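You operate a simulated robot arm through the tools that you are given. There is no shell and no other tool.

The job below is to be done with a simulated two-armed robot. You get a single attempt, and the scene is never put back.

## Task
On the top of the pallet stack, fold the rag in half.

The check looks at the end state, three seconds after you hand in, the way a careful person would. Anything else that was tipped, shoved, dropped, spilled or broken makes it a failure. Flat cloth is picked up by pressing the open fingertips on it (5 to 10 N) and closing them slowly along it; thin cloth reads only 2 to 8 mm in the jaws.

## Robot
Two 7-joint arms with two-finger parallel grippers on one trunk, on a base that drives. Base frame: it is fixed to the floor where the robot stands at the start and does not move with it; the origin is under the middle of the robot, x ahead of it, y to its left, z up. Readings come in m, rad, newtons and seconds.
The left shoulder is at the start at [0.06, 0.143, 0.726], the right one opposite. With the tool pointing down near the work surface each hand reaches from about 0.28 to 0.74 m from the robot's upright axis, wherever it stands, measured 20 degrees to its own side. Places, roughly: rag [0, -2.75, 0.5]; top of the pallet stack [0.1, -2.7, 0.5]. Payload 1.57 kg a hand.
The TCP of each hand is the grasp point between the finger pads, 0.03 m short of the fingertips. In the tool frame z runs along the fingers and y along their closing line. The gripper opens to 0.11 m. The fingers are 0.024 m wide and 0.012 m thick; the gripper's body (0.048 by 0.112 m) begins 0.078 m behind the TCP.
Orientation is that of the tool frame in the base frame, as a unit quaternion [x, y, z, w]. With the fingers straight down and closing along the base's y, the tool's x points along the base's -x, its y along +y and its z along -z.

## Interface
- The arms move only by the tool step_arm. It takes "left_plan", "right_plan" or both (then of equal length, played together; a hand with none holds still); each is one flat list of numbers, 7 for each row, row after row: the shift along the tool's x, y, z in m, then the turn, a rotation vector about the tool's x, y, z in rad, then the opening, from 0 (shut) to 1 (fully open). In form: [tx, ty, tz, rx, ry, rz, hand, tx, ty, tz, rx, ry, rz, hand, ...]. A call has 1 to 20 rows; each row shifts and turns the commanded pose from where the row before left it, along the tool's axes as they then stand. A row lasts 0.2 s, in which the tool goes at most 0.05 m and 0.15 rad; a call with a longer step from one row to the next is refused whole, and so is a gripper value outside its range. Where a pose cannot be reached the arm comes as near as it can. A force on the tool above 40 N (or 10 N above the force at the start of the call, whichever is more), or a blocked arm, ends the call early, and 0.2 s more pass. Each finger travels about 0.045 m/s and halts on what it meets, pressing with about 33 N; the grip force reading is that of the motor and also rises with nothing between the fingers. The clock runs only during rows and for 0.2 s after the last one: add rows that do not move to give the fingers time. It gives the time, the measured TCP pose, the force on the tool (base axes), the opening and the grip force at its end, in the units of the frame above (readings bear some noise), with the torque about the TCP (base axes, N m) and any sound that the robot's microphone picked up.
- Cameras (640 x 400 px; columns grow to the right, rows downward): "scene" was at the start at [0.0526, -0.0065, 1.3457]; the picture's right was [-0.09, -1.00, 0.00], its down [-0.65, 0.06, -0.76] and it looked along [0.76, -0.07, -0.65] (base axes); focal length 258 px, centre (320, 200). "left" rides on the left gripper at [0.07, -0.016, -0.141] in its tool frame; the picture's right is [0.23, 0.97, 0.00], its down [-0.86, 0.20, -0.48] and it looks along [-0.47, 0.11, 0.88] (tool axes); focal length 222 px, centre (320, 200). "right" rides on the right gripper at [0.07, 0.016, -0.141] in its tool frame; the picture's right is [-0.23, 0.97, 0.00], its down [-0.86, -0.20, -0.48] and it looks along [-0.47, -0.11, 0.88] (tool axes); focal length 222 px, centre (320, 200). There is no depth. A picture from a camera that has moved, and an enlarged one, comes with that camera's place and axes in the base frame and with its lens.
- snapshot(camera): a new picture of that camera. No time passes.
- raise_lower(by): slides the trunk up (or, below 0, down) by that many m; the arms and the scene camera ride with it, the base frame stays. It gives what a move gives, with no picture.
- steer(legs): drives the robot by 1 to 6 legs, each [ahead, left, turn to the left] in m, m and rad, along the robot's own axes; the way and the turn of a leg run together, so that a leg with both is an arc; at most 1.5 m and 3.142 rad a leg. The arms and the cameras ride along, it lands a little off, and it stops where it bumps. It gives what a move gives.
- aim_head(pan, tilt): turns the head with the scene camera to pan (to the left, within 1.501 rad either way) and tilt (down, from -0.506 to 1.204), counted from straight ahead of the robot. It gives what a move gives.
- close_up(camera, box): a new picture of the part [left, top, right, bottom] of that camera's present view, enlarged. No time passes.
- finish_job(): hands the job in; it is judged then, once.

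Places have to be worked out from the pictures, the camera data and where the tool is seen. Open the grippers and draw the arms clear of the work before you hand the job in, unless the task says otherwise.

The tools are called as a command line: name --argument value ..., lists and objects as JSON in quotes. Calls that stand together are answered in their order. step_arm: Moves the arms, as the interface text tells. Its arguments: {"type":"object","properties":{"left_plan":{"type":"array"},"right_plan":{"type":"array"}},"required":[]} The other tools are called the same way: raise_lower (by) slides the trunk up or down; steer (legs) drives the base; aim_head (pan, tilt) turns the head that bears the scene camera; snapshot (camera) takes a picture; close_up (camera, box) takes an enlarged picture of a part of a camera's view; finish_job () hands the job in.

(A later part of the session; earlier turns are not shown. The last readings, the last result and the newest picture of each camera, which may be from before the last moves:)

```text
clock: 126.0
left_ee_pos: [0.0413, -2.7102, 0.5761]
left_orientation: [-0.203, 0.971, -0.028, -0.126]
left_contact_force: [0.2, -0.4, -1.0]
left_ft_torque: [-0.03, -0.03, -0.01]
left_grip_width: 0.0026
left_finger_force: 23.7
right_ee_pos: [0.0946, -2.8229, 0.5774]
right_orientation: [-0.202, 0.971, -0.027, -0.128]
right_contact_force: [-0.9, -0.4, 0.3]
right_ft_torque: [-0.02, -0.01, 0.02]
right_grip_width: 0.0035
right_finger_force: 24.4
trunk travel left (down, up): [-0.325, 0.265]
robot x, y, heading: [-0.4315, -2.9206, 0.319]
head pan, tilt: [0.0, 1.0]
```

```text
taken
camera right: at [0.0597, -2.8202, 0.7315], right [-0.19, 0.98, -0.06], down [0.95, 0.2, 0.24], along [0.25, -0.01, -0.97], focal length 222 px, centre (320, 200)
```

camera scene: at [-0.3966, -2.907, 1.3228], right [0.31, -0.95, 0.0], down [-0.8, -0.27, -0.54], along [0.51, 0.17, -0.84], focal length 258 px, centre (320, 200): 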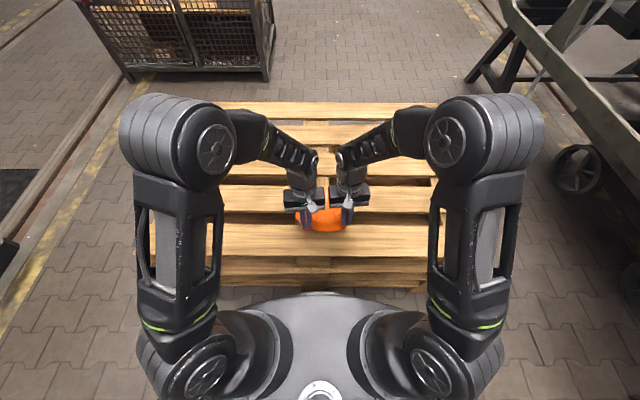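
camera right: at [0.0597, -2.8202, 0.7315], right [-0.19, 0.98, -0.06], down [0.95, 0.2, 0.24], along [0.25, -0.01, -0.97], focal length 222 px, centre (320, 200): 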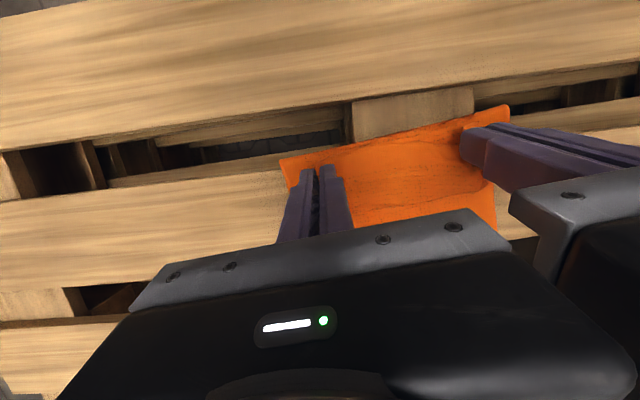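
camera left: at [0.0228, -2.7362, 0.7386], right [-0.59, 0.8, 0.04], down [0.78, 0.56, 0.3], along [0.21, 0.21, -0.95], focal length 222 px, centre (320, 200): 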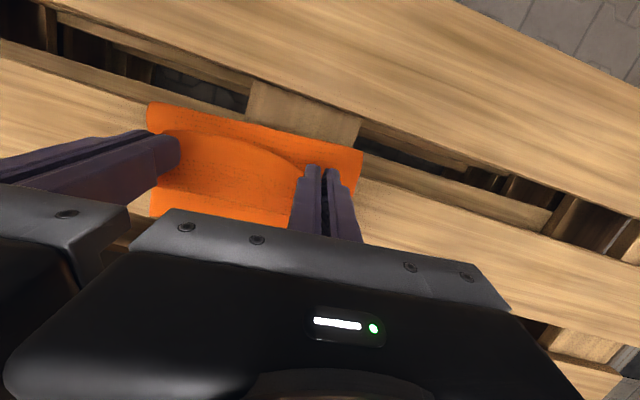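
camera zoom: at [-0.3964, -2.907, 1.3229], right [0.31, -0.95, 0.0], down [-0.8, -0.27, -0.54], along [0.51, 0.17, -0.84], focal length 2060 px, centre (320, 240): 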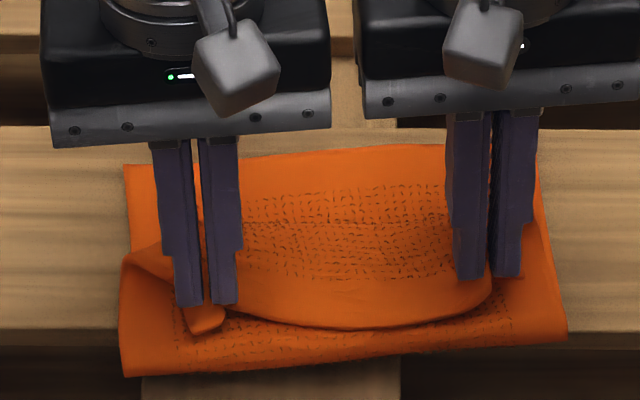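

The crease sits at f'≈0.450 now (≈0.445 flattened) – nearly an even split. I lower to just above the layers and then open only the left hand slowly, keeping the right gripping, to see how the cloth reacts.

step_arm --left_plan '[-0.0083, 0, 0.0068, 0, 0, 0, 0, -0.0083, 0, 0.0068, 0, 0, 0, 0, 0, 0, 0, 0, 0, 0, 0, 0, 0, 0, 0, 0, 0, 0.06, 0, 0, 0, 0, 0, 0, 0.12, 0, 0, 0, 0, 0, 0, 0.18, 0, 0, 0, 0, 0, 0, 0.25, 0, 0, 0, 0, 0, 0, 0.32, 0, 0, 0, 0, 0, 0, 0.36]' --right_plan '[-0.0083, 0, 0.0068, 0, 0, 0, 0, -0.0083, 0, 0.0068, 0, 0, 0, 0, 0, 0, 0, 0, 0, 0, 0, 0, 0, 0, 0, 0, 0, 0, 0, 0, 0, 0, 0, 0, 0, 0, 0, 0, 0, 0, 0, 0, 0, 0, 0, 0, 0, 0, 0, 0, 0, 0, 0, 0, 0, 0, 0, 0, 0, 0, 0, 0, 0]'

close_up --camera "scene" --box '[280, 170, 360, 220]'

close_up --camera "left" --box '[100, 60, 420, 260]'

```text
clock: 128.0
left_ee_pos: [0.0544, -2.7053, 0.5594]
left_orientation: [-0.202, 0.971, -0.027, -0.127]
left_contact_force: [-0.6, -0.7, 1.0]
left_ft_torque: [0.03, -0.01, 0.01]
left_grip_width: 0.0396
left_finger_force: 0.0
right_ee_pos: [0.1061, -2.818, 0.5603]
right_orientation: [-0.201, 0.971, -0.026, -0.128]
right_contact_force: [-0.6, 0.4, 0.2]
right_ft_torque: [-0.02, 0.01, 0.05]
right_grip_width: 0.0033
right_finger_force: 24.9
trunk travel left (down, up): [-0.325, 0.265]
robot x, y, heading: [-0.4326, -2.9203, 0.322]
head pan, tilt: [0.0, 1.0]
```

```text
8.00 times, centred on (320, 195) of scene
camera zoom: at [-0.3965, -2.907, 1.3229], right [0.31, -0.95, 0.0], down [-0.8, -0.27, -0.54], along [0.51, 0.17, -0.84], focal length 2060 px, centre (320, 240)
```

zoom: 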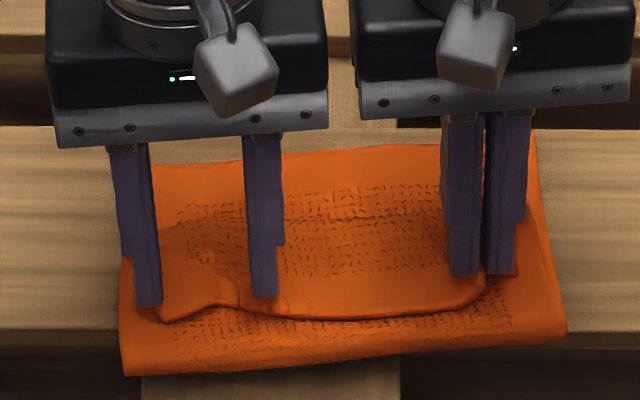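

```text
2.00 times, centred on (260, 160) of left
camera zoom: at [0.0316, -2.7326, 0.7139], right [-0.59, 0.81, 0.06], down [0.79, 0.56, 0.24], along [0.16, 0.19, -0.97], focal length 444 px, centre (440, 280)
```

zoom: 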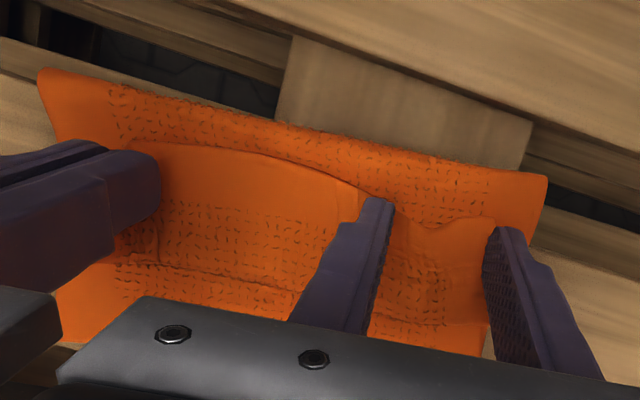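

The left gather relaxed, and the turned-back strip simply lies there (cloth is limp enough to stay). I need to flip that ~6 cm strip over: I'll raise and straighten the left hand, and re-grip its corner, with the right still holding.

step_arm --left_plan '[0, 0, -0.01, 0, 0, 0, 0.36, 0.0128, -0.0037, -0.0073, 0, 0, 0, 0.34, 0, 0, 0, 0, -0.1283, 0, 0.33, 0, 0, 0, 0, -0.1283, 0, 0.33, 0, 0, 0, 0, 0, 0, 0.33]'

close_up --camera "left" --box '[100, 60, 420, 260]'

close_up --camera "scene" --box '[280, 170, 360, 220]'

```text
clock: 129.2
left_ee_pos: [0.0481, -2.7116, 0.5814]
left_orientation: [-0.203, 0.979, -0.002, -0.002]
left_contact_force: [0.5, 0.7, 1.3]
left_ft_torque: [0.03, 0.01, 0.01]
left_grip_width: 0.0366
left_finger_force: 0.0
right_ee_pos: [0.1049, -2.8176, 0.5606]
right_orientation: [-0.202, 0.971, -0.026, -0.127]
right_contact_force: [0.1, 0.5, -0.5]
right_ft_torque: [-0.01, -0.02, 0.0]
right_grip_width: 0.0036
right_finger_force: 24.6
trunk travel left (down, up): [-0.325, 0.265]
robot x, y, heading: [-0.4314, -2.9159, 0.318]
head pan, tilt: [0.0, 1.0]
```

```text
2.00 times, centred on (260, 160) of left
camera zoom: at [-0.0095, -2.7547, 0.7208], right [-0.6, 0.8, 0.0], down [0.7, 0.53, 0.48], along [0.38, 0.28, -0.88], focal length 444 px, centre (440, 280)
```

zoom: 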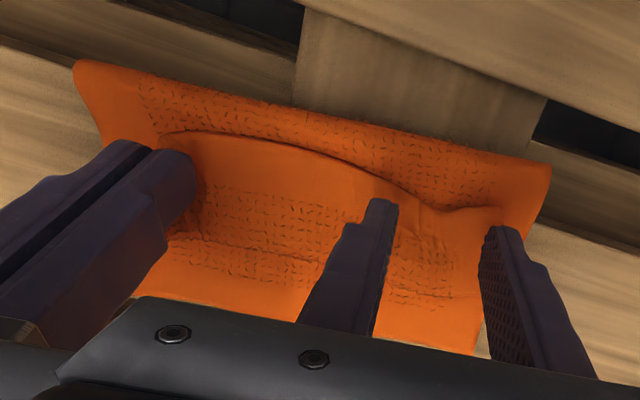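

```text
8.00 times, centred on (320, 195) of scene
camera zoom: at [-0.3966, -2.9071, 1.3229], right [0.31, -0.95, 0.0], down [-0.8, -0.27, -0.54], along [0.51, 0.17, -0.84], focal length 2060 px, centre (320, 240)
```

zoom: 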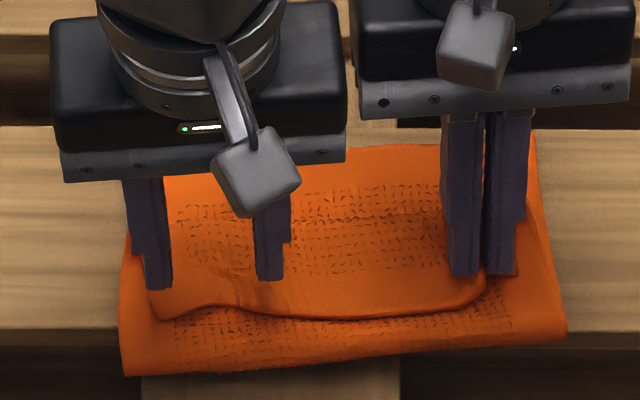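

The flap stays put. The left corner of the flap is at about rag-frame (0.480, 0.032), resting on the second board; I shift 4 mm outward and descend toward contact.

step_arm --left_plan '[0, 0.004, 0.012, 0, 0, 0, 0.33, 0, 0, 0.012, 0, 0, 0, 0.33, 0, 0, 0.006, 0, 0, 0, 0.33, 0, 0, 0.002, 0, 0, 0, 0.33, 0, 0, 0, 0, 0, 0, 0.33]'

```text
clock: 130.4
left_ee_pos: [0.0459, -2.7089, 0.5477]
left_orientation: [-0.204, 0.979, -0.002, 0.0]
left_contact_force: [-0.3, 0.4, 5.1]
left_ft_torque: [0.03, -0.03, 0.03]
left_grip_width: 0.0361
left_finger_force: 0.0
right_ee_pos: [0.1048, -2.8172, 0.5612]
right_orientation: [-0.202, 0.971, -0.027, -0.128]
right_contact_force: [-0.4, 0.0, -0.1]
right_ft_torque: [0.0, -0.03, 0.02]
right_grip_width: 0.0033
right_finger_force: 24.4
trunk travel left (down, up): [-0.325, 0.265]
robot x, y, heading: [-0.4369, -2.9213, 0.325]
head pan, tilt: [0.0, 1.0]
```

Contact at 5 N with three layers beneath. I press ~1 mm more and close slowly to gather the flap's corner.

step_arm --left_plan '[0, 0, 0.001, 0, 0, 0, 0.33, 0, 0, 0, 0, 0, 0, 0.33, 0, 0, 0, 0, 0, 0, 0.312, 0, 0, 0, 0, 0, 0, 0.294, 0, 0, 0, 0, 0, 0, 0.276, 0, 0, 0, 0, 0, 0, 0.258, 0, 0, 0, 0, 0, 0, 0.24, 0, 0, 0, 0, 0, 0, 0.222, 0, 0, 0, 0, 0, 0, 0.204, 0, 0, 0, 0, 0, 0, 0.186, 0, 0, 0, 0, 0, 0, 0.168, 0, 0, 0, 0, 0, 0, 0.15]'

close_up --camera "left" --box '[100, 60, 420, 260]'

```text
clock: 133.0
left_ee_pos: [0.046, -2.7084, 0.5472]
left_orientation: [-0.205, 0.979, -0.002, -0.002]
left_contact_force: [0.7, -1.5, 6.2]
left_ft_torque: [-0.02, -0.07, 0.0]
left_grip_width: 0.0171
left_finger_force: 0.2
right_ee_pos: [0.1056, -2.8174, 0.561]
right_orientation: [-0.202, 0.971, -0.027, -0.127]
right_contact_force: [-0.3, 0.9, -0.6]
right_ft_torque: [0.0, 0.0, 0.01]
right_grip_width: 0.0036
right_finger_force: 24.6
trunk travel left (down, up): [-0.325, 0.265]
robot x, y, heading: [-0.4344, -2.9189, 0.321]
head pan, tilt: [0.0, 1.0]
```

```text
2.00 times, centred on (260, 160) of left
camera zoom: at [-0.011, -2.7512, 0.6878], right [-0.6, 0.8, 0.0], down [0.71, 0.53, 0.48], along [0.38, 0.28, -0.88], focal length 444 px, centre (440, 280)
```

zoom: 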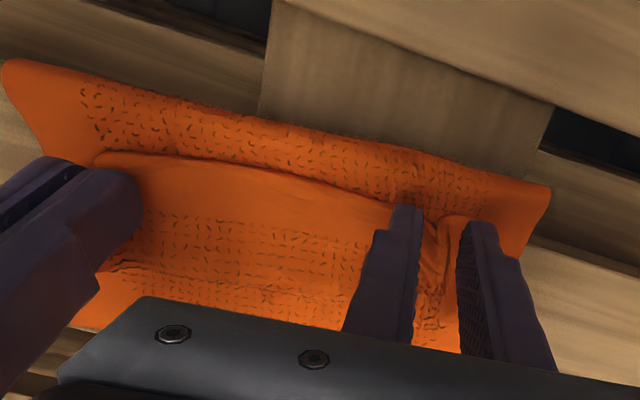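

A ridge is forming clearly between the left fingers (visible arch). I continue closing with a touch more pressure.

step_arm --left_plan '[0, 0, 0.0004, 0, 0, 0, 0.14, 0, 0, 0, 0, 0, 0, 0.125, 0, 0, 0, 0, 0, 0, 0.11, 0, 0, 0, 0, 0, 0, 0.095, 0, 0, 0, 0, 0, 0, 0.08, 0, 0, 0, 0, 0, 0, 0.065, 0, 0, 0, 0, 0, 0, 0.05, 0, 0, 0, 0, 0, 0, 0.035, 0, 0, 0, 0, 0, 0, 0.02, 0, 0, 0, 0, 0, 0, 0, 0, 0, 0, 0, 0, 0, 0, 0, 0, 0, 0, 0, 0, 0]'

close_up --camera "left" --box '[100, 60, 420, 260]'

close_up --camera "scene" --box '[280, 170, 360, 220]'

```text
clock: 135.6
left_ee_pos: [0.0457, -2.7091, 0.547]
left_orientation: [-0.204, 0.979, -0.002, -0.001]
left_contact_force: [5.5, -13.9, 8.0]
left_ft_torque: [-0.4, -0.23, -0.1]
left_grip_width: 0.0047
left_finger_force: 25.2
right_ee_pos: [0.104, -2.8182, 0.5613]
right_orientation: [-0.203, 0.971, -0.027, -0.127]
right_contact_force: [-4.7, 11.9, -0.9]
right_ft_torque: [0.36, 0.12, -0.13]
right_grip_width: 0.0036
right_finger_force: 23.9
trunk travel left (down, up): [-0.325, 0.265]
robot x, y, heading: [-0.4319, -2.9184, 0.319]
head pan, tilt: [0.0, 1.0]
```

```text
2.00 times, centred on (260, 160) of left
camera zoom: at [-0.0108, -2.7517, 0.6877], right [-0.6, 0.8, 0.0], down [0.7, 0.53, 0.48], along [0.38, 0.28, -0.88], focal length 444 px, centre (440, 280)
```

zoom: 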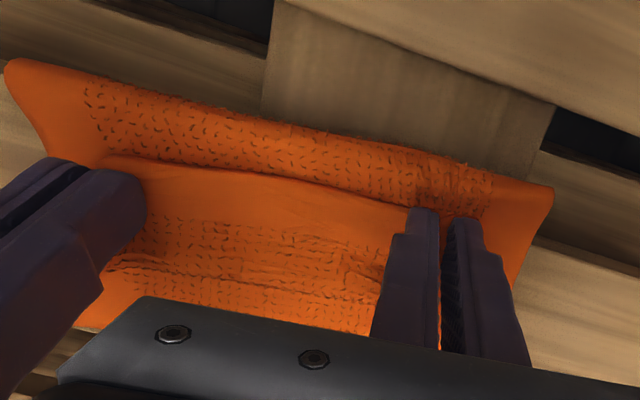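

```text
8.00 times, centred on (320, 195) of scene
camera zoom: at [-0.3969, -2.9073, 1.3229], right [0.31, -0.95, 0.0], down [-0.8, -0.26, -0.54], along [0.51, 0.17, -0.84], focal length 2060 px, centre (320, 240)
```

zoom: 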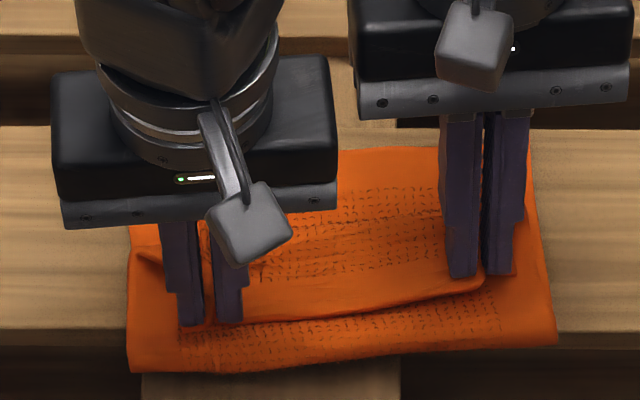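

Left grips again (4.7 mm) and the edge is taut between the hands (~14 N), so I bring them 4 mm closer in total while lifting the flap up and forward, to see whether just the flap comes up.

step_arm --left_plan '[0.0011, -0.001, -0.022, 0, 0.0436, 0, 0, 0.0011, -0.001, -0.022, 0, 0.0436, 0, 0, -0.0069, 0, -0.011, 0, 0.0436, 0, 0, -0.0069, 0, -0.011, 0, 0.0436, 0, 0, -0.0084, 0, -0.0032, 0, 0.041, 0, 0, -0.0084, 0, -0.0032, 0, 0.041, 0, 0, 0, 0, 0, 0, 0, 0, 0]' --right_plan '[0.0063, 0.001, -0.0143, 0, 0, 0, 0, 0.0063, 0.001, -0.0143, 0, 0, 0, 0, -0.0037, 0, -0.0113, 0, 0, 0, 0, -0.0037, 0, -0.0113, 0, 0, 0, 0, -0.0069, 0, -0.0034, 0, 0, 0, 0, -0.0069, 0, -0.0034, 0, 0, 0, 0, 0, 0, 0, 0, 0, 0, 0]'

close_up --camera "scene" --box '[280, 165, 360, 215]'

close_up --camera "left" --box '[100, 60, 420, 260]'

close_up --camera "right" --box '[220, 60, 540, 260]'

```text
clock: 137.2
left_ee_pos: [0.0758, -2.6968, 0.6126]
left_orientation: [-0.203, 0.97, -0.027, -0.128]
left_contact_force: [2.9, -5.9, -0.3]
left_ft_torque: [-0.16, -0.05, 0.01]
left_grip_width: 0.0043
left_finger_force: 25.2
right_ee_pos: [0.1255, -2.8075, 0.614]
right_orientation: [-0.201, 0.971, -0.026, -0.128]
right_contact_force: [-2.6, 5.4, 0.5]
right_ft_torque: [0.16, 0.05, -0.03]
right_grip_width: 0.0033
right_finger_force: 24.1
trunk travel left (down, up): [-0.325, 0.265]
robot x, y, heading: [-0.4332, -2.9192, 0.32]
head pan, tilt: [0.0, 1.0]
```

```text
8.00 times, centred on (320, 190) of scene
camera zoom: at [-0.3964, -2.907, 1.3229], right [0.31, -0.95, 0.0], down [-0.8, -0.27, -0.54], along [0.51, 0.17, -0.84], focal length 2060 px, centre (320, 280)
```

zoom: 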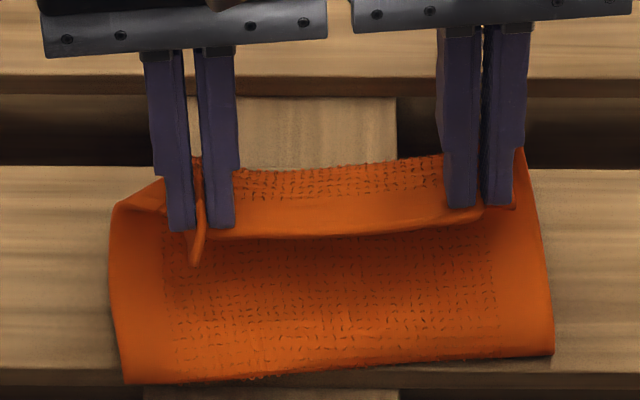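

```text
2.00 times, centred on (260, 160) of left
camera zoom: at [0.0545, -2.7242, 0.7675], right [-0.59, 0.81, 0.06], down [0.79, 0.56, 0.24], along [0.16, 0.19, -0.97], focal length 444 px, centre (440, 280)
```

zoom: 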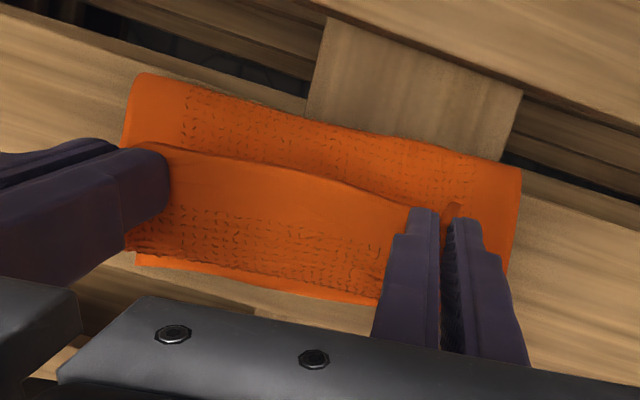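

```text
2.00 times, centred on (380, 160) of right
camera zoom: at [0.0912, -2.8048, 0.7678], right [-0.19, 0.98, -0.06], down [0.95, 0.2, 0.24], along [0.25, -0.01, -0.97], focal length 444 px, centre (200, 280)
```

zoom: 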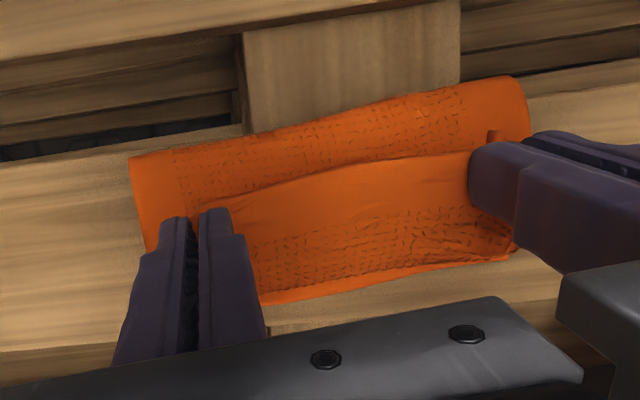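

Only the flap came up, taut and straight; but ~4 cm of it would still be doubled back on release because the fingers point down. I'll take the edge back, set it down once more with the crease near 0.445, and then re-grip each corner with the hands leaning toward me, so that turning them flips the edge properly.

step_arm --left_plan '[0.03481, 0, -0.01051, 0, 0, 0, 0, 0.03945, 0, 0.00725, 0, 0, 0, 0, 0.03107, 0, 0.01952, 0, 0, 0, 0, 0.0186, 0, 0.02763, 0, 0, 0, 0, 0, 0, 0, 0, 0, 0, 0, -0.0129, 0, -0.00598, 0, 0, 0, 0, -0.0129, 0, -0.00598, 0, 0, 0, 0, -0.01298, 0, 0.00021, 0, 0, 0, 0, -0.01298, 0, 0.00021, 0, 0, 0, 0, -0.01132, 0, 0.00375, 0, 0, 0, 0, -0.01132, 0, 0.00375, 0, 0, 0, 0, -0.00819, 0, 0.0056, 0, 0, 0, 0, -0.00819, 0, 0.0056, 0, 0, 0, 0, -0.00422, 0, 0.0075, 0, 0, 0, 0, -0.00422, 0, 0.006, 0, 0, 0, 0, 0, 0, 0, 0, 0, 0, 0]' --right_plan '[0.03481, 0, -0.01051, 0, 0, 0, 0, 0.03945, 0, 0.00725, 0, 0, 0, 0, 0.03107, 0, 0.01952, 0, 0, 0, 0, 0.0186, 0, 0.02763, 0, 0, 0, 0, 0, 0, 0, 0, 0, 0, 0, -0.0129, 0, -0.00598, 0, 0, 0, 0, -0.0129, 0, -0.00598, 0, 0, 0, 0, -0.01298, 0, 0.00021, 0, 0, 0, 0, -0.01298, 0, 0.00021, 0, 0, 0, 0, -0.01132, 0, 0.00375, 0, 0, 0, 0, -0.01132, 0, 0.00375, 0, 0, 0, 0, -0.00819, 0, 0.0056, 0, 0, 0, 0, -0.00819, 0, 0.0056, 0, 0, 0, 0, -0.00422, 0, 0.0075, 0, 0, 0, 0, -0.00422, 0, 0.006, 0, 0, 0, 0, 0, 0, 0, 0, 0, 0, 0]'

close_up --camera "scene" --box '[280, 170, 360, 220]'

close_up --camera "right" --box '[220, 60, 540, 260]'

```text
clock: 140.6
left_ee_pos: [0.0395, -2.7124, 0.5565]
left_orientation: [-0.202, 0.971, -0.027, -0.127]
left_contact_force: [2.3, -4.3, 0.1]
left_ft_torque: [-0.14, -0.07, 0.01]
left_grip_width: 0.0045
left_finger_force: 24.9
right_ee_pos: [0.0895, -2.8235, 0.5585]
right_orientation: [-0.202, 0.971, -0.026, -0.128]
right_contact_force: [-2.5, 5.0, -0.1]
right_ft_torque: [0.15, 0.07, -0.01]
right_grip_width: 0.0034
right_finger_force: 24.5
trunk travel left (down, up): [-0.325, 0.265]
robot x, y, heading: [-0.432, -2.9214, 0.32]
head pan, tilt: [0.0, 1.0]
```

```text
8.00 times, centred on (320, 195) of scene
camera zoom: at [-0.3964, -2.907, 1.3229], right [0.31, -0.95, 0.0], down [-0.8, -0.27, -0.54], along [0.51, 0.17, -0.84], focal length 2060 px, centre (320, 240)
```

zoom: 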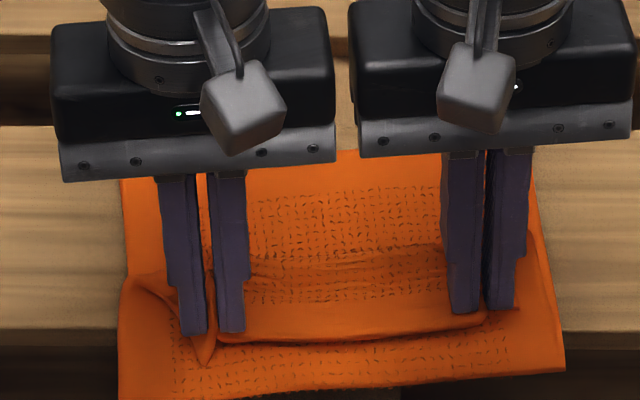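

```text
2.00 times, centred on (380, 160) of right
camera zoom: at [0.0544, -2.8204, 0.7118], right [-0.19, 0.98, -0.06], down [0.95, 0.2, 0.24], along [0.25, -0.01, -0.97], focal length 444 px, centre (200, 280)
```

zoom: 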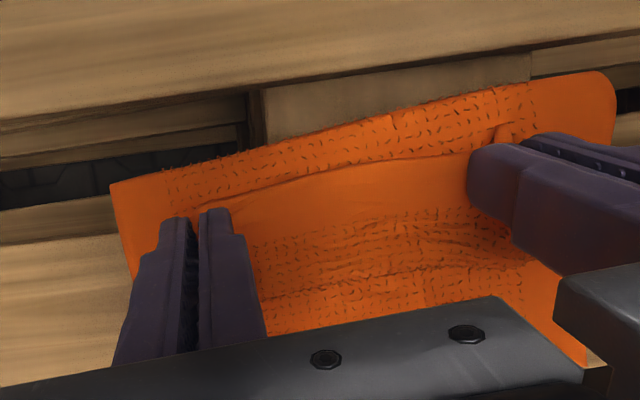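

The crease is now at ≈0.436 with the far edge ≈0.557: an even split, with a ~5 cm flap doubled back. I open the left hand slowly, raise it, and pitch it so its fingers point away from me (lean back 35°).

step_arm --left_plan '[0, 0, 0, 0, 0, 0, 0.06, 0, 0, 0, 0, 0, 0, 0.12, 0, 0, 0, 0, 0, 0, 0.2, 0, 0, 0, 0, 0, 0, 0.28, 0, 0, 0, 0, 0, 0, 0.36, 0, 0, -0.015, 0, 0, 0, 0.36, 0, 0, -0.02, 0, 0, 0, 0.34, 0.01, 0, -0.01, 0, -0.1446, 0, 0.33, 0.01, 0, -0.01, 0, -0.1446, 0, 0.33, 0, 0, 0, 0, -0.1446, 0, 0.33, 0, 0, 0, 0, -0.1446, 0, 0.33, 0, 0, 0, 0, -0.1446, 0, 0.33, 0, 0, 0, 0, -0.1446, 0, 0.33, 0, 0, 0, 0, 0, 0, 0.33]'

snapshot --camera "scene"

close_up --camera "scene" --box '[280, 175, 360, 225]'

snapshot --camera "left"

```text
clock: 143.6
left_ee_pos: [0.0341, -2.7161, 0.6144]
left_orientation: [-0.195, 0.934, 0.06, 0.294]
left_contact_force: [-0.3, -1.1, 0.6]
left_ft_torque: [0.03, 0.0, -0.04]
left_grip_width: 0.0364
left_finger_force: 0.0
right_ee_pos: [0.0882, -2.8226, 0.5578]
right_orientation: [-0.202, 0.971, -0.026, -0.128]
right_contact_force: [0.8, -0.3, 1.3]
right_ft_torque: [0.03, -0.01, 0.04]
right_grip_width: 0.0027
right_finger_force: 24.3
trunk travel left (down, up): [-0.325, 0.265]
robot x, y, heading: [-0.4329, -2.921, 0.316]
head pan, tilt: [0.0, 1.0]
```

```text
taken
camera scene: at [-0.3966, -2.9073, 1.3229], right [0.32, -0.95, 0.0], down [-0.8, -0.27, -0.54], along [0.51, 0.17, -0.84], focal length 258 px, centre (320, 200)
```

scene: 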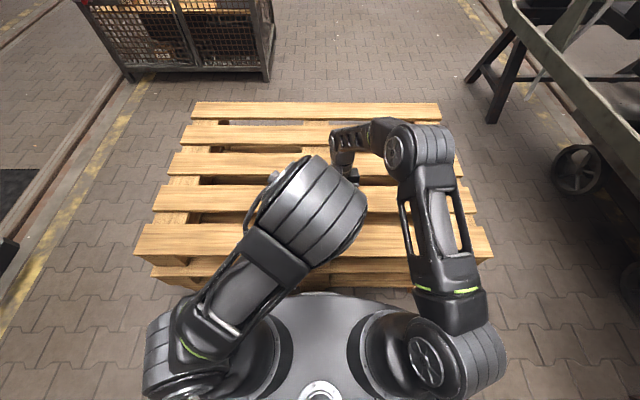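

```text
8.00 times, centred on (320, 200) of scene
camera zoom: at [-0.3966, -2.9073, 1.3229], right [0.32, -0.95, 0.0], down [-0.8, -0.27, -0.54], along [0.51, 0.17, -0.84], focal length 2060 px, centre (320, 200)
```

zoom: 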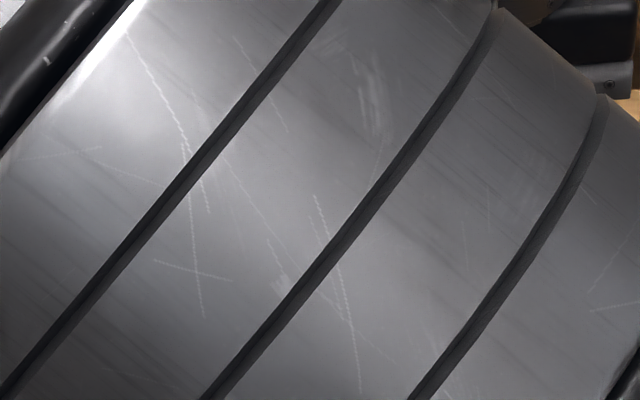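

```text
taken
camera left: at [-0.0865, -2.7858, 0.6904], right [-0.56, 0.82, -0.13], down [0.31, 0.35, 0.88], along [0.77, 0.45, -0.45], focal length 222 px, centre (320, 200)
```

left: 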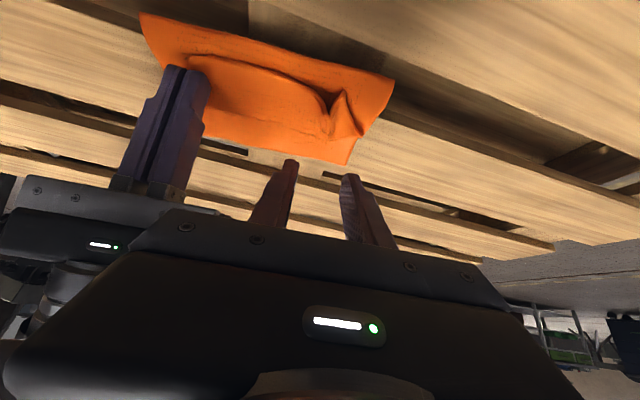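

The 35° backward lean made the left elbow swing inward toward the other arm – not good. I undo that lean, also release the right gently, and lift both hands clear; the Z-folded rag should stay.

step_arm --left_plan '[0, 0.003, -0.005, 0, 0.122, 0, 0.33, 0, 0.003, -0.005, 0, 0.122, 0, 0.33, 0, 0.003, -0.005, 0, 0.122, 0, 0.33, 0, 0.003, -0.005, 0, 0.122, 0, 0.33, 0, 0.003, -0.005, 0, 0.122, 0, 0.33, 0, 0.02, -0.02, 0, 0, 0, 0.33, 0, 0.03, -0.02, 0, 0, 0, 0.33, 0, 0.03, 0, 0, 0, 0, 0.33, 0, 0.02, 0, 0, 0, 0, 0.33]' --right_plan '[0, 0, 0, 0, 0, 0, 0.06, 0, 0, 0, 0, 0, 0, 0.12, 0, 0, 0, 0, 0, 0, 0.2, 0, 0, 0, 0, 0, 0, 0.28, 0, 0, 0, 0, 0, 0, 0.36, 0, 0, -0.02, 0, 0, 0, 0.36, 0, -0.02, -0.03, 0, -0.13, 0, 0.33, 0, -0.04, -0.03, 0, -0.126, 0, 0.33, 0, -0.04, -0.02, 0, 0, 0, 0.33]'

snapshot --camera "scene"

close_up --camera "scene" --box '[270, 165, 370, 228]'

```text
clock: 145.6
left_ee_pos: [-0.0207, -2.6137, 0.6787]
left_orientation: [-0.204, 0.979, -0.001, -0.001]
left_contact_force: [0.5, -0.3, 0.6]
left_ft_torque: [0.01, -0.01, -0.03]
left_grip_width: 0.0362
left_finger_force: 0.0
right_ee_pos: [0.1435, -2.9086, 0.6576]
right_orientation: [-0.204, 0.979, -0.001, -0.002]
right_contact_force: [0.1, 0.7, -0.4]
right_ft_torque: [0.01, -0.03, 0.0]
right_grip_width: 0.0361
right_finger_force: 0.1
trunk travel left (down, up): [-0.325, 0.265]
robot x, y, heading: [-0.4294, -2.9192, 0.322]
head pan, tilt: [0.0, 1.0]
```

```text
taken
camera scene: at [-0.3967, -2.9071, 1.3228], right [0.32, -0.95, 0.0], down [-0.8, -0.27, -0.54], along [0.51, 0.17, -0.84], focal length 258 px, centre (320, 200)
```

scene: 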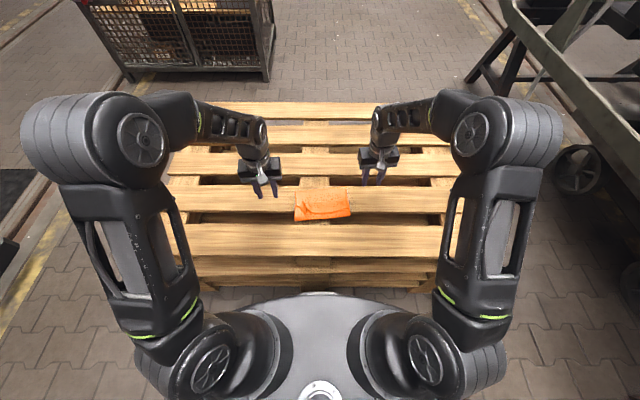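

```text
6.35 times, centred on (320, 196) of scene
camera zoom: at [-0.3967, -2.9071, 1.3228], right [0.32, -0.95, 0.0], down [-0.8, -0.27, -0.54], along [0.51, 0.17, -0.84], focal length 1635 px, centre (320, 222)
```

zoom: 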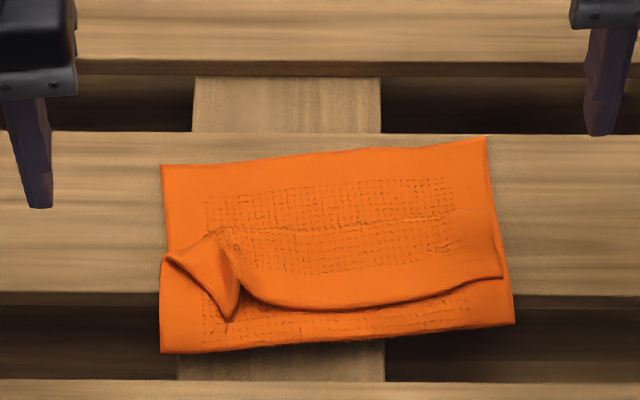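

Released, the Z-fold stays put: crease at f'≈0.4385, far edge ≈0.568 – the main fold is exactly half (0.13 m). Only the ~5 cm flap must be turned over. I raise the trunk 0.2 m, which should let the hands tilt further outward, and then test the left hand's tilt range above the rag.

raise_lower --by 0.2

step_arm --left_plan '[-0.005, -0.01, 0.03, 0, 0, 0, 0.33, -0.01, -0.01, 0.03, 0, 0, 0, 0.33, -0.015, -0.01, 0.03, 0, 0, 0, 0.33, -0.015, -0.01, 0.03, 0, 0, 0, 0.33, -0.015, -0.01, 0.03, 0, 0, 0, 0.33, -0.015, 0, 0.03, 0, 0, 0, 0.33, 0, 0, 0, 0, 0, 0, 0.33]'

snapshot --camera "scene"

```text
clock: 147.8
left_ee_pos: [-0.0211, -2.613, 0.878]
left_orientation: [-0.205, 0.979, 0.0, -0.001]
left_contact_force: [0.3, -0.6, 0.2]
left_ft_torque: [-0.03, 0.05, 0.02]
left_grip_width: 0.036
left_finger_force: 0.1
right_ee_pos: [0.1431, -2.9079, 0.8578]
right_orientation: [-0.204, 0.979, -0.001, -0.002]
right_contact_force: [0.0, 0.4, 0.7]
right_ft_torque: [0.0, -0.01, 0.01]
right_grip_width: 0.0363
right_finger_force: 0.2
trunk travel left (down, up): [-0.525, 0.065]
robot x, y, heading: [-0.4329, -2.9211, 0.318]
head pan, tilt: [0.0, 1.0]
```

```text
clock: 149.4
left_ee_pos: [0.0685, -2.6299, 0.6985]
left_orientation: [-0.205, 0.979, -0.001, -0.002]
left_contact_force: [0.7, 0.7, -0.1]
left_ft_torque: [0.0, 0.05, -0.01]
left_grip_width: 0.0364
left_finger_force: 0.1
right_ee_pos: [0.1446, -2.908, 0.8555]
right_orientation: [-0.204, 0.979, 0.0, -0.003]
right_contact_force: [-0.3, 0.1, 0.0]
right_ft_torque: [0.0, -0.03, -0.01]
right_grip_width: 0.0366
right_finger_force: 0.2
trunk travel left (down, up): [-0.525, 0.065]
robot x, y, heading: [-0.4348, -2.9208, 0.325]
head pan, tilt: [0.0, 1.0]
```

```text
taken
camera scene: at [-0.3967, -2.9072, 1.5229], right [0.31, -0.95, 0.0], down [-0.8, -0.26, -0.54], along [0.51, 0.17, -0.84], focal length 258 px, centre (320, 200)
```

scene: 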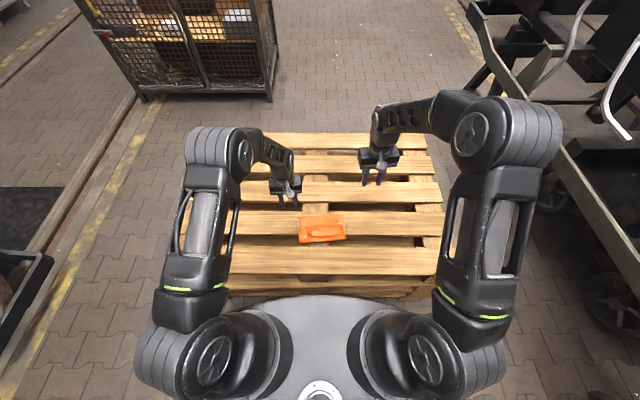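

Clear of the rag at z≈0.70, I test how far the left hand can tilt outward here.

step_arm --left_plan '[0, 0, 0.01, 0, 0.1, 0, 0.33, 0, 0, 0.01, 0, 0.1, 0, 0.33, 0, 0, 0.01, 0, 0.1, 0, 0.33, 0, 0, 0.01, 0, 0.1, 0, 0.33, 0, 0, 0, 0, 0.1, 0, 0.33, 0, 0, 0, 0, 0.1, 0, 0.33, 0, 0, 0, 0, 0.1, 0, 0.33, 0, 0, 0, 0, 0.1, 0, 0.33]'

snapshot --camera "scene"

```text
clock: 151.2
left_ee_pos: [0.0552, -2.6207, 0.6707]
left_orientation: [-0.199, 0.954, -0.047, -0.218]
left_contact_force: [0.7, -0.3, -0.5]
left_ft_torque: [-0.03, -0.01, -0.02]
left_grip_width: 0.0361
left_finger_force: 0.0
left hand out of reach, approached as far as the arm can: row 5, 6, 7, 8
right_ee_pos: [0.1435, -2.9074, 0.8568]
right_orientation: [-0.204, 0.979, -0.001, -0.002]
right_contact_force: [0.0, 0.3, -0.3]
right_ft_torque: [0.03, -0.01, 0.01]
right_grip_width: 0.0362
right_finger_force: 0.0
trunk travel left (down, up): [-0.525, 0.065]
robot x, y, heading: [-0.4334, -2.9206, 0.32]
head pan, tilt: [0.0, 1.0]
```

```text
taken
camera scene: at [-0.3964, -2.9073, 1.5229], right [0.31, -0.95, 0.0], down [-0.8, -0.26, -0.54], along [0.51, 0.17, -0.84], focal length 258 px, centre (320, 200)
```

scene: 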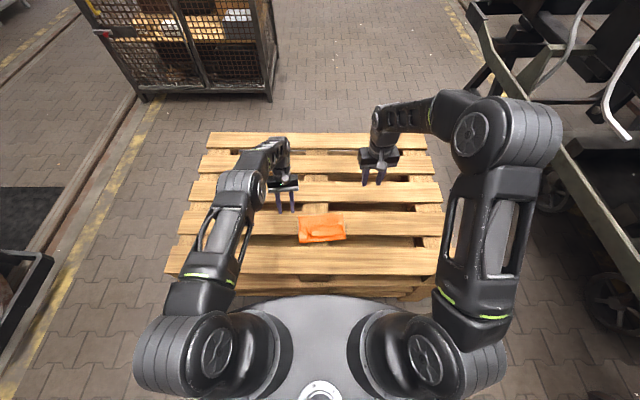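

At this trunk height the tilt tops out near 26° (arm almost straight). I'll try an intermediate trunk height (+0.1), which may allow more.

step_arm --left_plan '[0, 0.01, -0.04, 0, -0.1, 0, 0.33, 0, 0.01, -0.04, 0, -0.1, 0, 0.33, 0, 0, 0, 0, -0.1, 0, 0.33]'

raise_lower --by -0.1

step_arm --left_plan '[-0.005, 0, 0.01, 0, 0.1, 0, 0.33, -0.005, 0, 0.01, 0, 0.1, 0, 0.33, 0, 0, 0, 0, 0.1, 0, 0.33, 0, 0, 0, 0, 0.06, 0, 0.33, 0, 0, 0, 0, 0.06, 0, 0.33, 0, 0, 0, 0, 0.06, 0, 0.33, 0, 0, 0, 0, 0.06, 0, 0.33]'

```text
clock: 152.0
left_ee_pos: [0.076, -2.5893, 0.7447]
left_orientation: [-0.203, 0.976, -0.016, -0.072]
left_contact_force: [-0.2, -0.9, -0.1]
left_ft_torque: [-0.01, 0.0, -0.05]
left_grip_width: 0.0367
left_finger_force: 0.0
right_ee_pos: [0.1449, -2.9084, 0.8577]
right_orientation: [-0.204, 0.979, 0.0, -0.003]
right_contact_force: [0.8, -0.2, -1.0]
right_ft_torque: [0.0, -0.03, 0.0]
right_grip_width: 0.0364
right_finger_force: 0.0
trunk travel left (down, up): [-0.525, 0.065]
robot x, y, heading: [-0.4341, -2.9222, 0.322]
head pan, tilt: [0.0, 1.0]
```

```text
clock: 153.3
left_ee_pos: [0.0757, -2.5891, 0.6457]
left_orientation: [-0.203, 0.976, -0.016, -0.072]
left_contact_force: [-0.2, 0.8, -0.7]
left_ft_torque: [-0.01, -0.02, 0.01]
left_grip_width: 0.0363
left_finger_force: 0.1
right_ee_pos: [0.1433, -2.9077, 0.7575]
right_orientation: [-0.203, 0.979, -0.001, -0.003]
right_contact_force: [0.4, -0.5, 0.3]
right_ft_torque: [0.0, -0.02, 0.02]
right_grip_width: 0.0364
right_finger_force: 0.1
trunk travel left (down, up): [-0.425, 0.165]
robot x, y, heading: [-0.437, -2.9188, 0.324]
head pan, tilt: [0.0, 1.0]
```

```text
clock: 154.9
left_ee_pos: [0.0807, -2.5869, 0.6231]
left_orientation: [-0.201, 0.964, -0.036, -0.17]
left_contact_force: [-0.1, -0.5, 0.3]
left_ft_torque: [-0.02, 0.0, 0.02]
left_grip_width: 0.0364
left_finger_force: 0.1
left hand out of reach, approached as far as the arm can: row 3, 4, 5, 6, 7
right_ee_pos: [0.1443, -2.9081, 0.7582]
right_orientation: [-0.204, 0.979, -0.001, -0.003]
right_contact_force: [-0.4, 1.1, -0.1]
right_ft_torque: [-0.01, -0.01, -0.01]
right_grip_width: 0.0363
right_finger_force: 0.1
trunk travel left (down, up): [-0.425, 0.165]
robot x, y, heading: [-0.4327, -2.9195, 0.323]
head pan, tilt: [0.0, 1.0]
```

Tilt limit is simply reach (20° at f'=0.565, more when nearer). The flap can be turned corner by corner with one arm at a time, starting from a strong backward lean; I move the right arm well away and check the left arm's posture with a −30° lean at this trunk height.

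step_arm --left_plan '[0.02, -0.01, -0.01, 0, -0.11, 0, 0.33, 0.025, -0.01, -0.005, 0, -0.11, 0, 0.33, 0.03, -0.01, 0, 0, -0.13, 0, 0.33, 0.03, -0.01, 0, 0, -0.13, 0, 0.33, 0.02, 0, 0, 0, -0.13, 0, 0.33, 0, 0, 0, 0, -0.13, 0, 0.33, 0, 0, 0, 0, -0.13, 0, 0.33]' --right_plan '[0, -0.03, -0.01, 0, 0, 0, 0.33, 0, -0.03, 0, 0, 0, 0, 0.33, 0, -0.03, 0, 0, 0, 0, 0.33, 0, -0.03, 0, 0, 0, 0, 0.33, 0, 0, 0, 0, 0, 0, 0.33, 0, 0, 0, 0, 0, 0, 0.33, 0, 0, 0, 0, 0, 0, 0.33]'

snapshot --camera "scene"

snapshot --camera "left"

```text
clock: 156.5
left_ee_pos: [-0.0108, -2.6711, 0.6521]
left_orientation: [-0.197, 0.945, 0.052, 0.254]
left_contact_force: [1.1, 0.4, 0.3]
left_ft_torque: [-0.01, 0.01, -0.02]
left_grip_width: 0.0361
left_finger_force: 0.1
right_ee_pos: [0.1911, -3.0176, 0.7663]
right_orientation: [-0.203, 0.979, -0.001, -0.002]
right_contact_force: [-0.2, -0.6, 0.0]
right_ft_torque: [0.0, -0.03, 0.01]
right_grip_width: 0.0363
right_finger_force: 0.0
trunk travel left (down, up): [-0.425, 0.165]
robot x, y, heading: [-0.4295, -2.919, 0.318]
head pan, tilt: [0.0, 1.0]
```

```text
taken
camera scene: at [-0.3965, -2.9074, 1.4229], right [0.31, -0.95, 0.0], down [-0.8, -0.26, -0.54], along [0.51, 0.17, -0.84], focal length 258 px, centre (320, 200)
```

scene: 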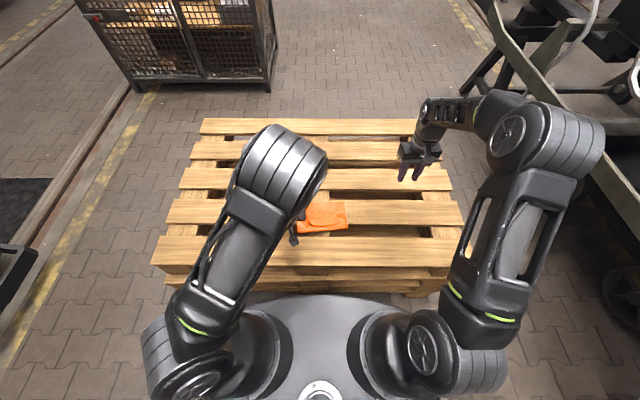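

```text
taken
camera left: at [-0.1242, -2.7383, 0.739], right [-0.57, 0.81, -0.11], down [0.38, 0.38, 0.84], along [0.73, 0.44, -0.53], focal length 222 px, centre (320, 200)
```

left: 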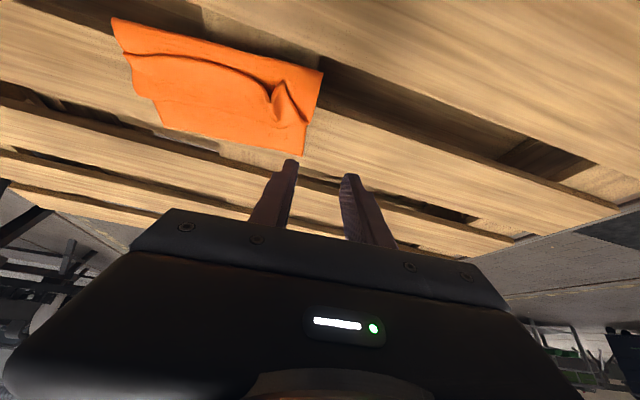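

With −30° the posture is acceptable now that the right arm is away. I look closely at the flap's left corner with the left camera.

close_up --camera "left" --box '[90, 0, 350, 170]'

close_up --camera "scene" --box '[280, 190, 360, 240]'

```text
2.35 times, centred on (220, 85) of left
camera zoom: at [-0.1242, -2.7383, 0.739], right [-0.57, 0.81, -0.11], down [0.38, 0.38, 0.84], along [0.73, 0.44, -0.53], focal length 523 px, centre (555, 471)
```

zoom: 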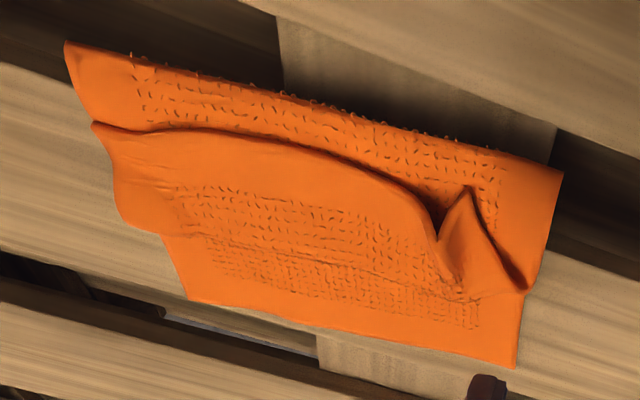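

```text
8.00 times, centred on (320, 215) of scene
camera zoom: at [-0.3965, -2.9074, 1.4229], right [0.31, -0.95, 0.0], down [-0.8, -0.26, -0.54], along [0.51, 0.17, -0.84], focal length 2060 px, centre (320, 80)
```

zoom: 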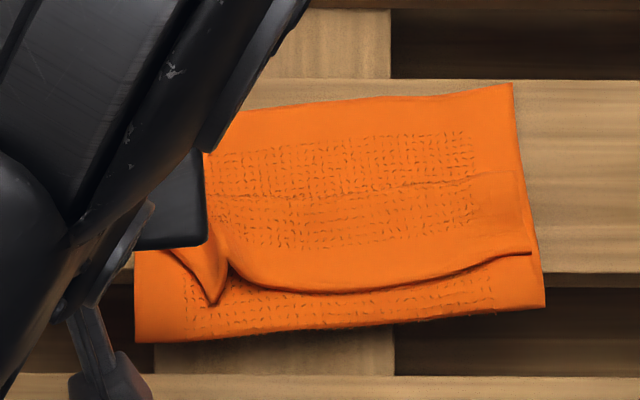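

The flap's left corner has a standing ridge (tip near f'≈0.455, l'≈0.01) that can be pinched with a shallow bite. I bring the left hand, still leaning −30°, to hover around it.

step_arm --left_plan '[0.0063, -0.01285, 0.0186, 0, 0, 0, 0.36, 0.0063, -0.01285, 0.0186, 0, 0, 0, 0.36, 0.0063, -0.01285, 0.0186, 0, 0, 0, 0.36, 0.0063, -0.01285, 0.0186, 0, 0, 0, 0.36, 0, 0, 0, 0, 0, 0, 0.36]'

close_up --camera "left" --box '[160, 40, 480, 240]'

snapshot --camera "scene"

```text
clock: 157.7
left_ee_pos: [0.0237, -2.7112, 0.5729]
left_orientation: [-0.197, 0.946, 0.051, 0.251]
left_contact_force: [-0.6, 0.0, 0.6]
left_ft_torque: [0.0, 0.02, -0.03]
left_grip_width: 0.0394
left_finger_force: 0.0
right_ee_pos: [0.1917, -3.0182, 0.7669]
right_orientation: [-0.204, 0.979, 0.0, -0.003]
right_contact_force: [1.2, -0.2, 0.5]
right_ft_torque: [-0.01, -0.02, -0.03]
right_grip_width: 0.0364
right_finger_force: 0.0
trunk travel left (down, up): [-0.425, 0.165]
robot x, y, heading: [-0.4314, -2.9205, 0.317]
head pan, tilt: [0.0, 1.0]
```

```text
2.00 times, centred on (320, 140) of left
camera zoom: at [-0.0897, -2.7792, 0.6613], right [-0.57, 0.81, -0.11], down [0.38, 0.39, 0.84], along [0.73, 0.44, -0.53], focal length 444 px, centre (320, 320)
```

zoom: 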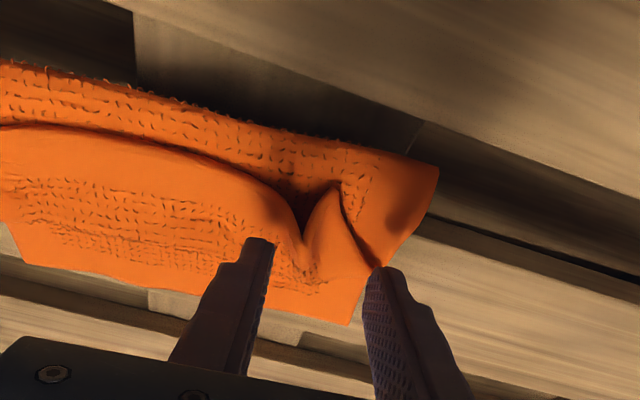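

```text
taken
camera scene: at [-0.3965, -2.9071, 1.4229], right [0.31, -0.95, 0.0], down [-0.8, -0.27, -0.54], along [0.51, 0.17, -0.84], focal length 258 px, centre (320, 200)
```

scene: 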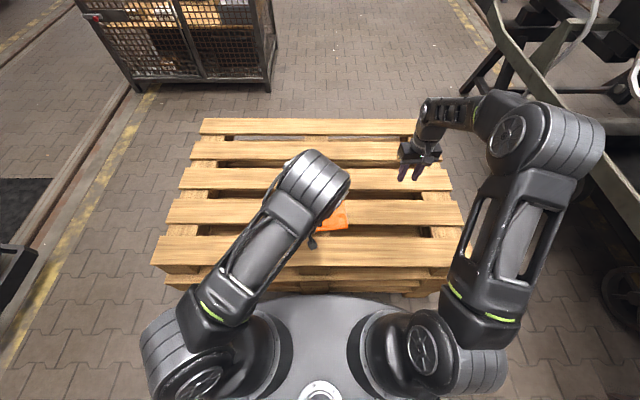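

The ridge cone sits right between the open fingers. I lower about 2 cm and move 1 cm nearer so only the very edge is bitten.

step_arm --left_plan '[0.0094, 0.002, 0.0062, 0, 0, 0, 0.36, 0.0094, 0.001, 0.0062, 0, 0, 0, 0.36, 0, 0, 0, 0, 0, 0, 0.36]'

close_up --camera "left" --box '[160, 40, 480, 240]'

```text
clock: 158.5
left_ee_pos: [0.0132, -2.7127, 0.5537]
left_orientation: [-0.198, 0.946, 0.052, 0.252]
left_contact_force: [-0.2, -1.3, 0.2]
left_ft_torque: [-0.01, 0.0, -0.01]
left_grip_width: 0.0395
left_finger_force: 0.0
right_ee_pos: [0.1914, -3.0173, 0.7661]
right_orientation: [-0.204, 0.979, -0.001, -0.002]
right_contact_force: [-0.5, -0.4, -0.3]
right_ft_torque: [-0.04, 0.0, 0.02]
right_grip_width: 0.0362
right_finger_force: 0.0
trunk travel left (down, up): [-0.425, 0.165]
robot x, y, heading: [-0.4326, -2.9247, 0.321]
head pan, tilt: [0.0, 1.0]
```

```text
2.00 times, centred on (320, 140) of left
camera zoom: at [-0.1008, -2.7803, 0.6411], right [-0.57, 0.81, -0.11], down [0.38, 0.39, 0.84], along [0.73, 0.44, -0.53], focal length 444 px, centre (320, 320)
```

zoom: 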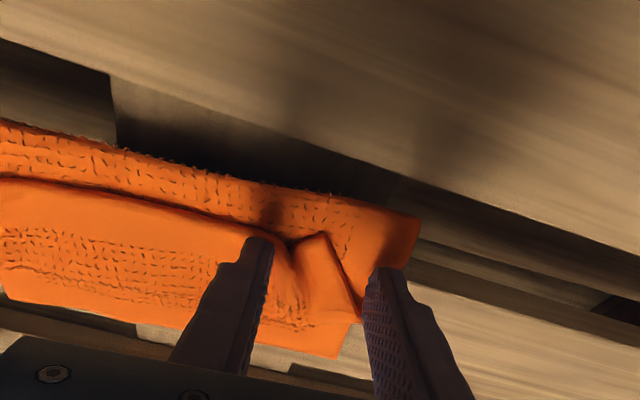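

The ridge mouth is between the fingertips with no contact yet. I go 2–3 mm further in and close slowly on it.

step_arm --left_plan '[-0.0016, 0, 0.0032, 0, 0, 0, 0.36, 0, 0, 0, 0, 0, 0, 0.3, 0, 0, 0, 0, 0, 0, 0.26, 0, 0, 0, 0, 0, 0, 0.22, 0, 0, 0, 0, 0, 0, 0.18, 0, 0, 0, 0, 0, 0, 0.14, 0, 0, 0, 0, 0, 0, 0.1, 0, 0, 0, 0, 0, 0, 0.07, 0, 0, 0, 0, 0, 0, 0.04, 0, 0, 0, 0, 0, 0, 0.02, 0, 0, 0, 0, 0, 0, 0, 0, 0, 0, 0, 0, 0, 0, 0, 0, 0, 0, 0, 0, 0]'

close_up --camera "left" --box '[160, 40, 480, 240]'

```text
clock: 161.3
left_ee_pos: [0.015, -2.7121, 0.552]
left_orientation: [-0.198, 0.946, 0.052, 0.252]
left_contact_force: [0.4, -0.8, 1.0]
left_ft_torque: [0.05, -0.02, -0.04]
left_grip_width: 0.0031
left_finger_force: 24.5
right_ee_pos: [0.1896, -3.0184, 0.7659]
right_orientation: [-0.204, 0.979, -0.001, -0.003]
right_contact_force: [0.3, 0.9, -0.7]
right_ft_torque: [0.01, 0.01, 0.0]
right_grip_width: 0.0364
right_finger_force: 0.0
trunk travel left (down, up): [-0.425, 0.165]
robot x, y, heading: [-0.4305, -2.92, 0.323]
head pan, tilt: [0.0, 1.0]
```

```text
2.00 times, centred on (320, 140) of left
camera zoom: at [-0.098, -2.7793, 0.6393], right [-0.57, 0.81, -0.11], down [0.38, 0.39, 0.84], along [0.73, 0.44, -0.53], focal length 444 px, centre (320, 320)
```

zoom: 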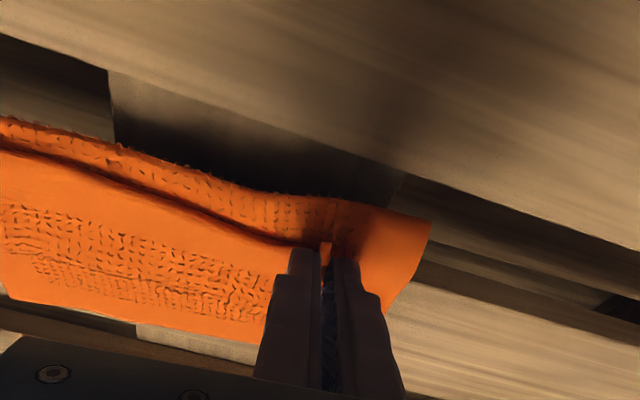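

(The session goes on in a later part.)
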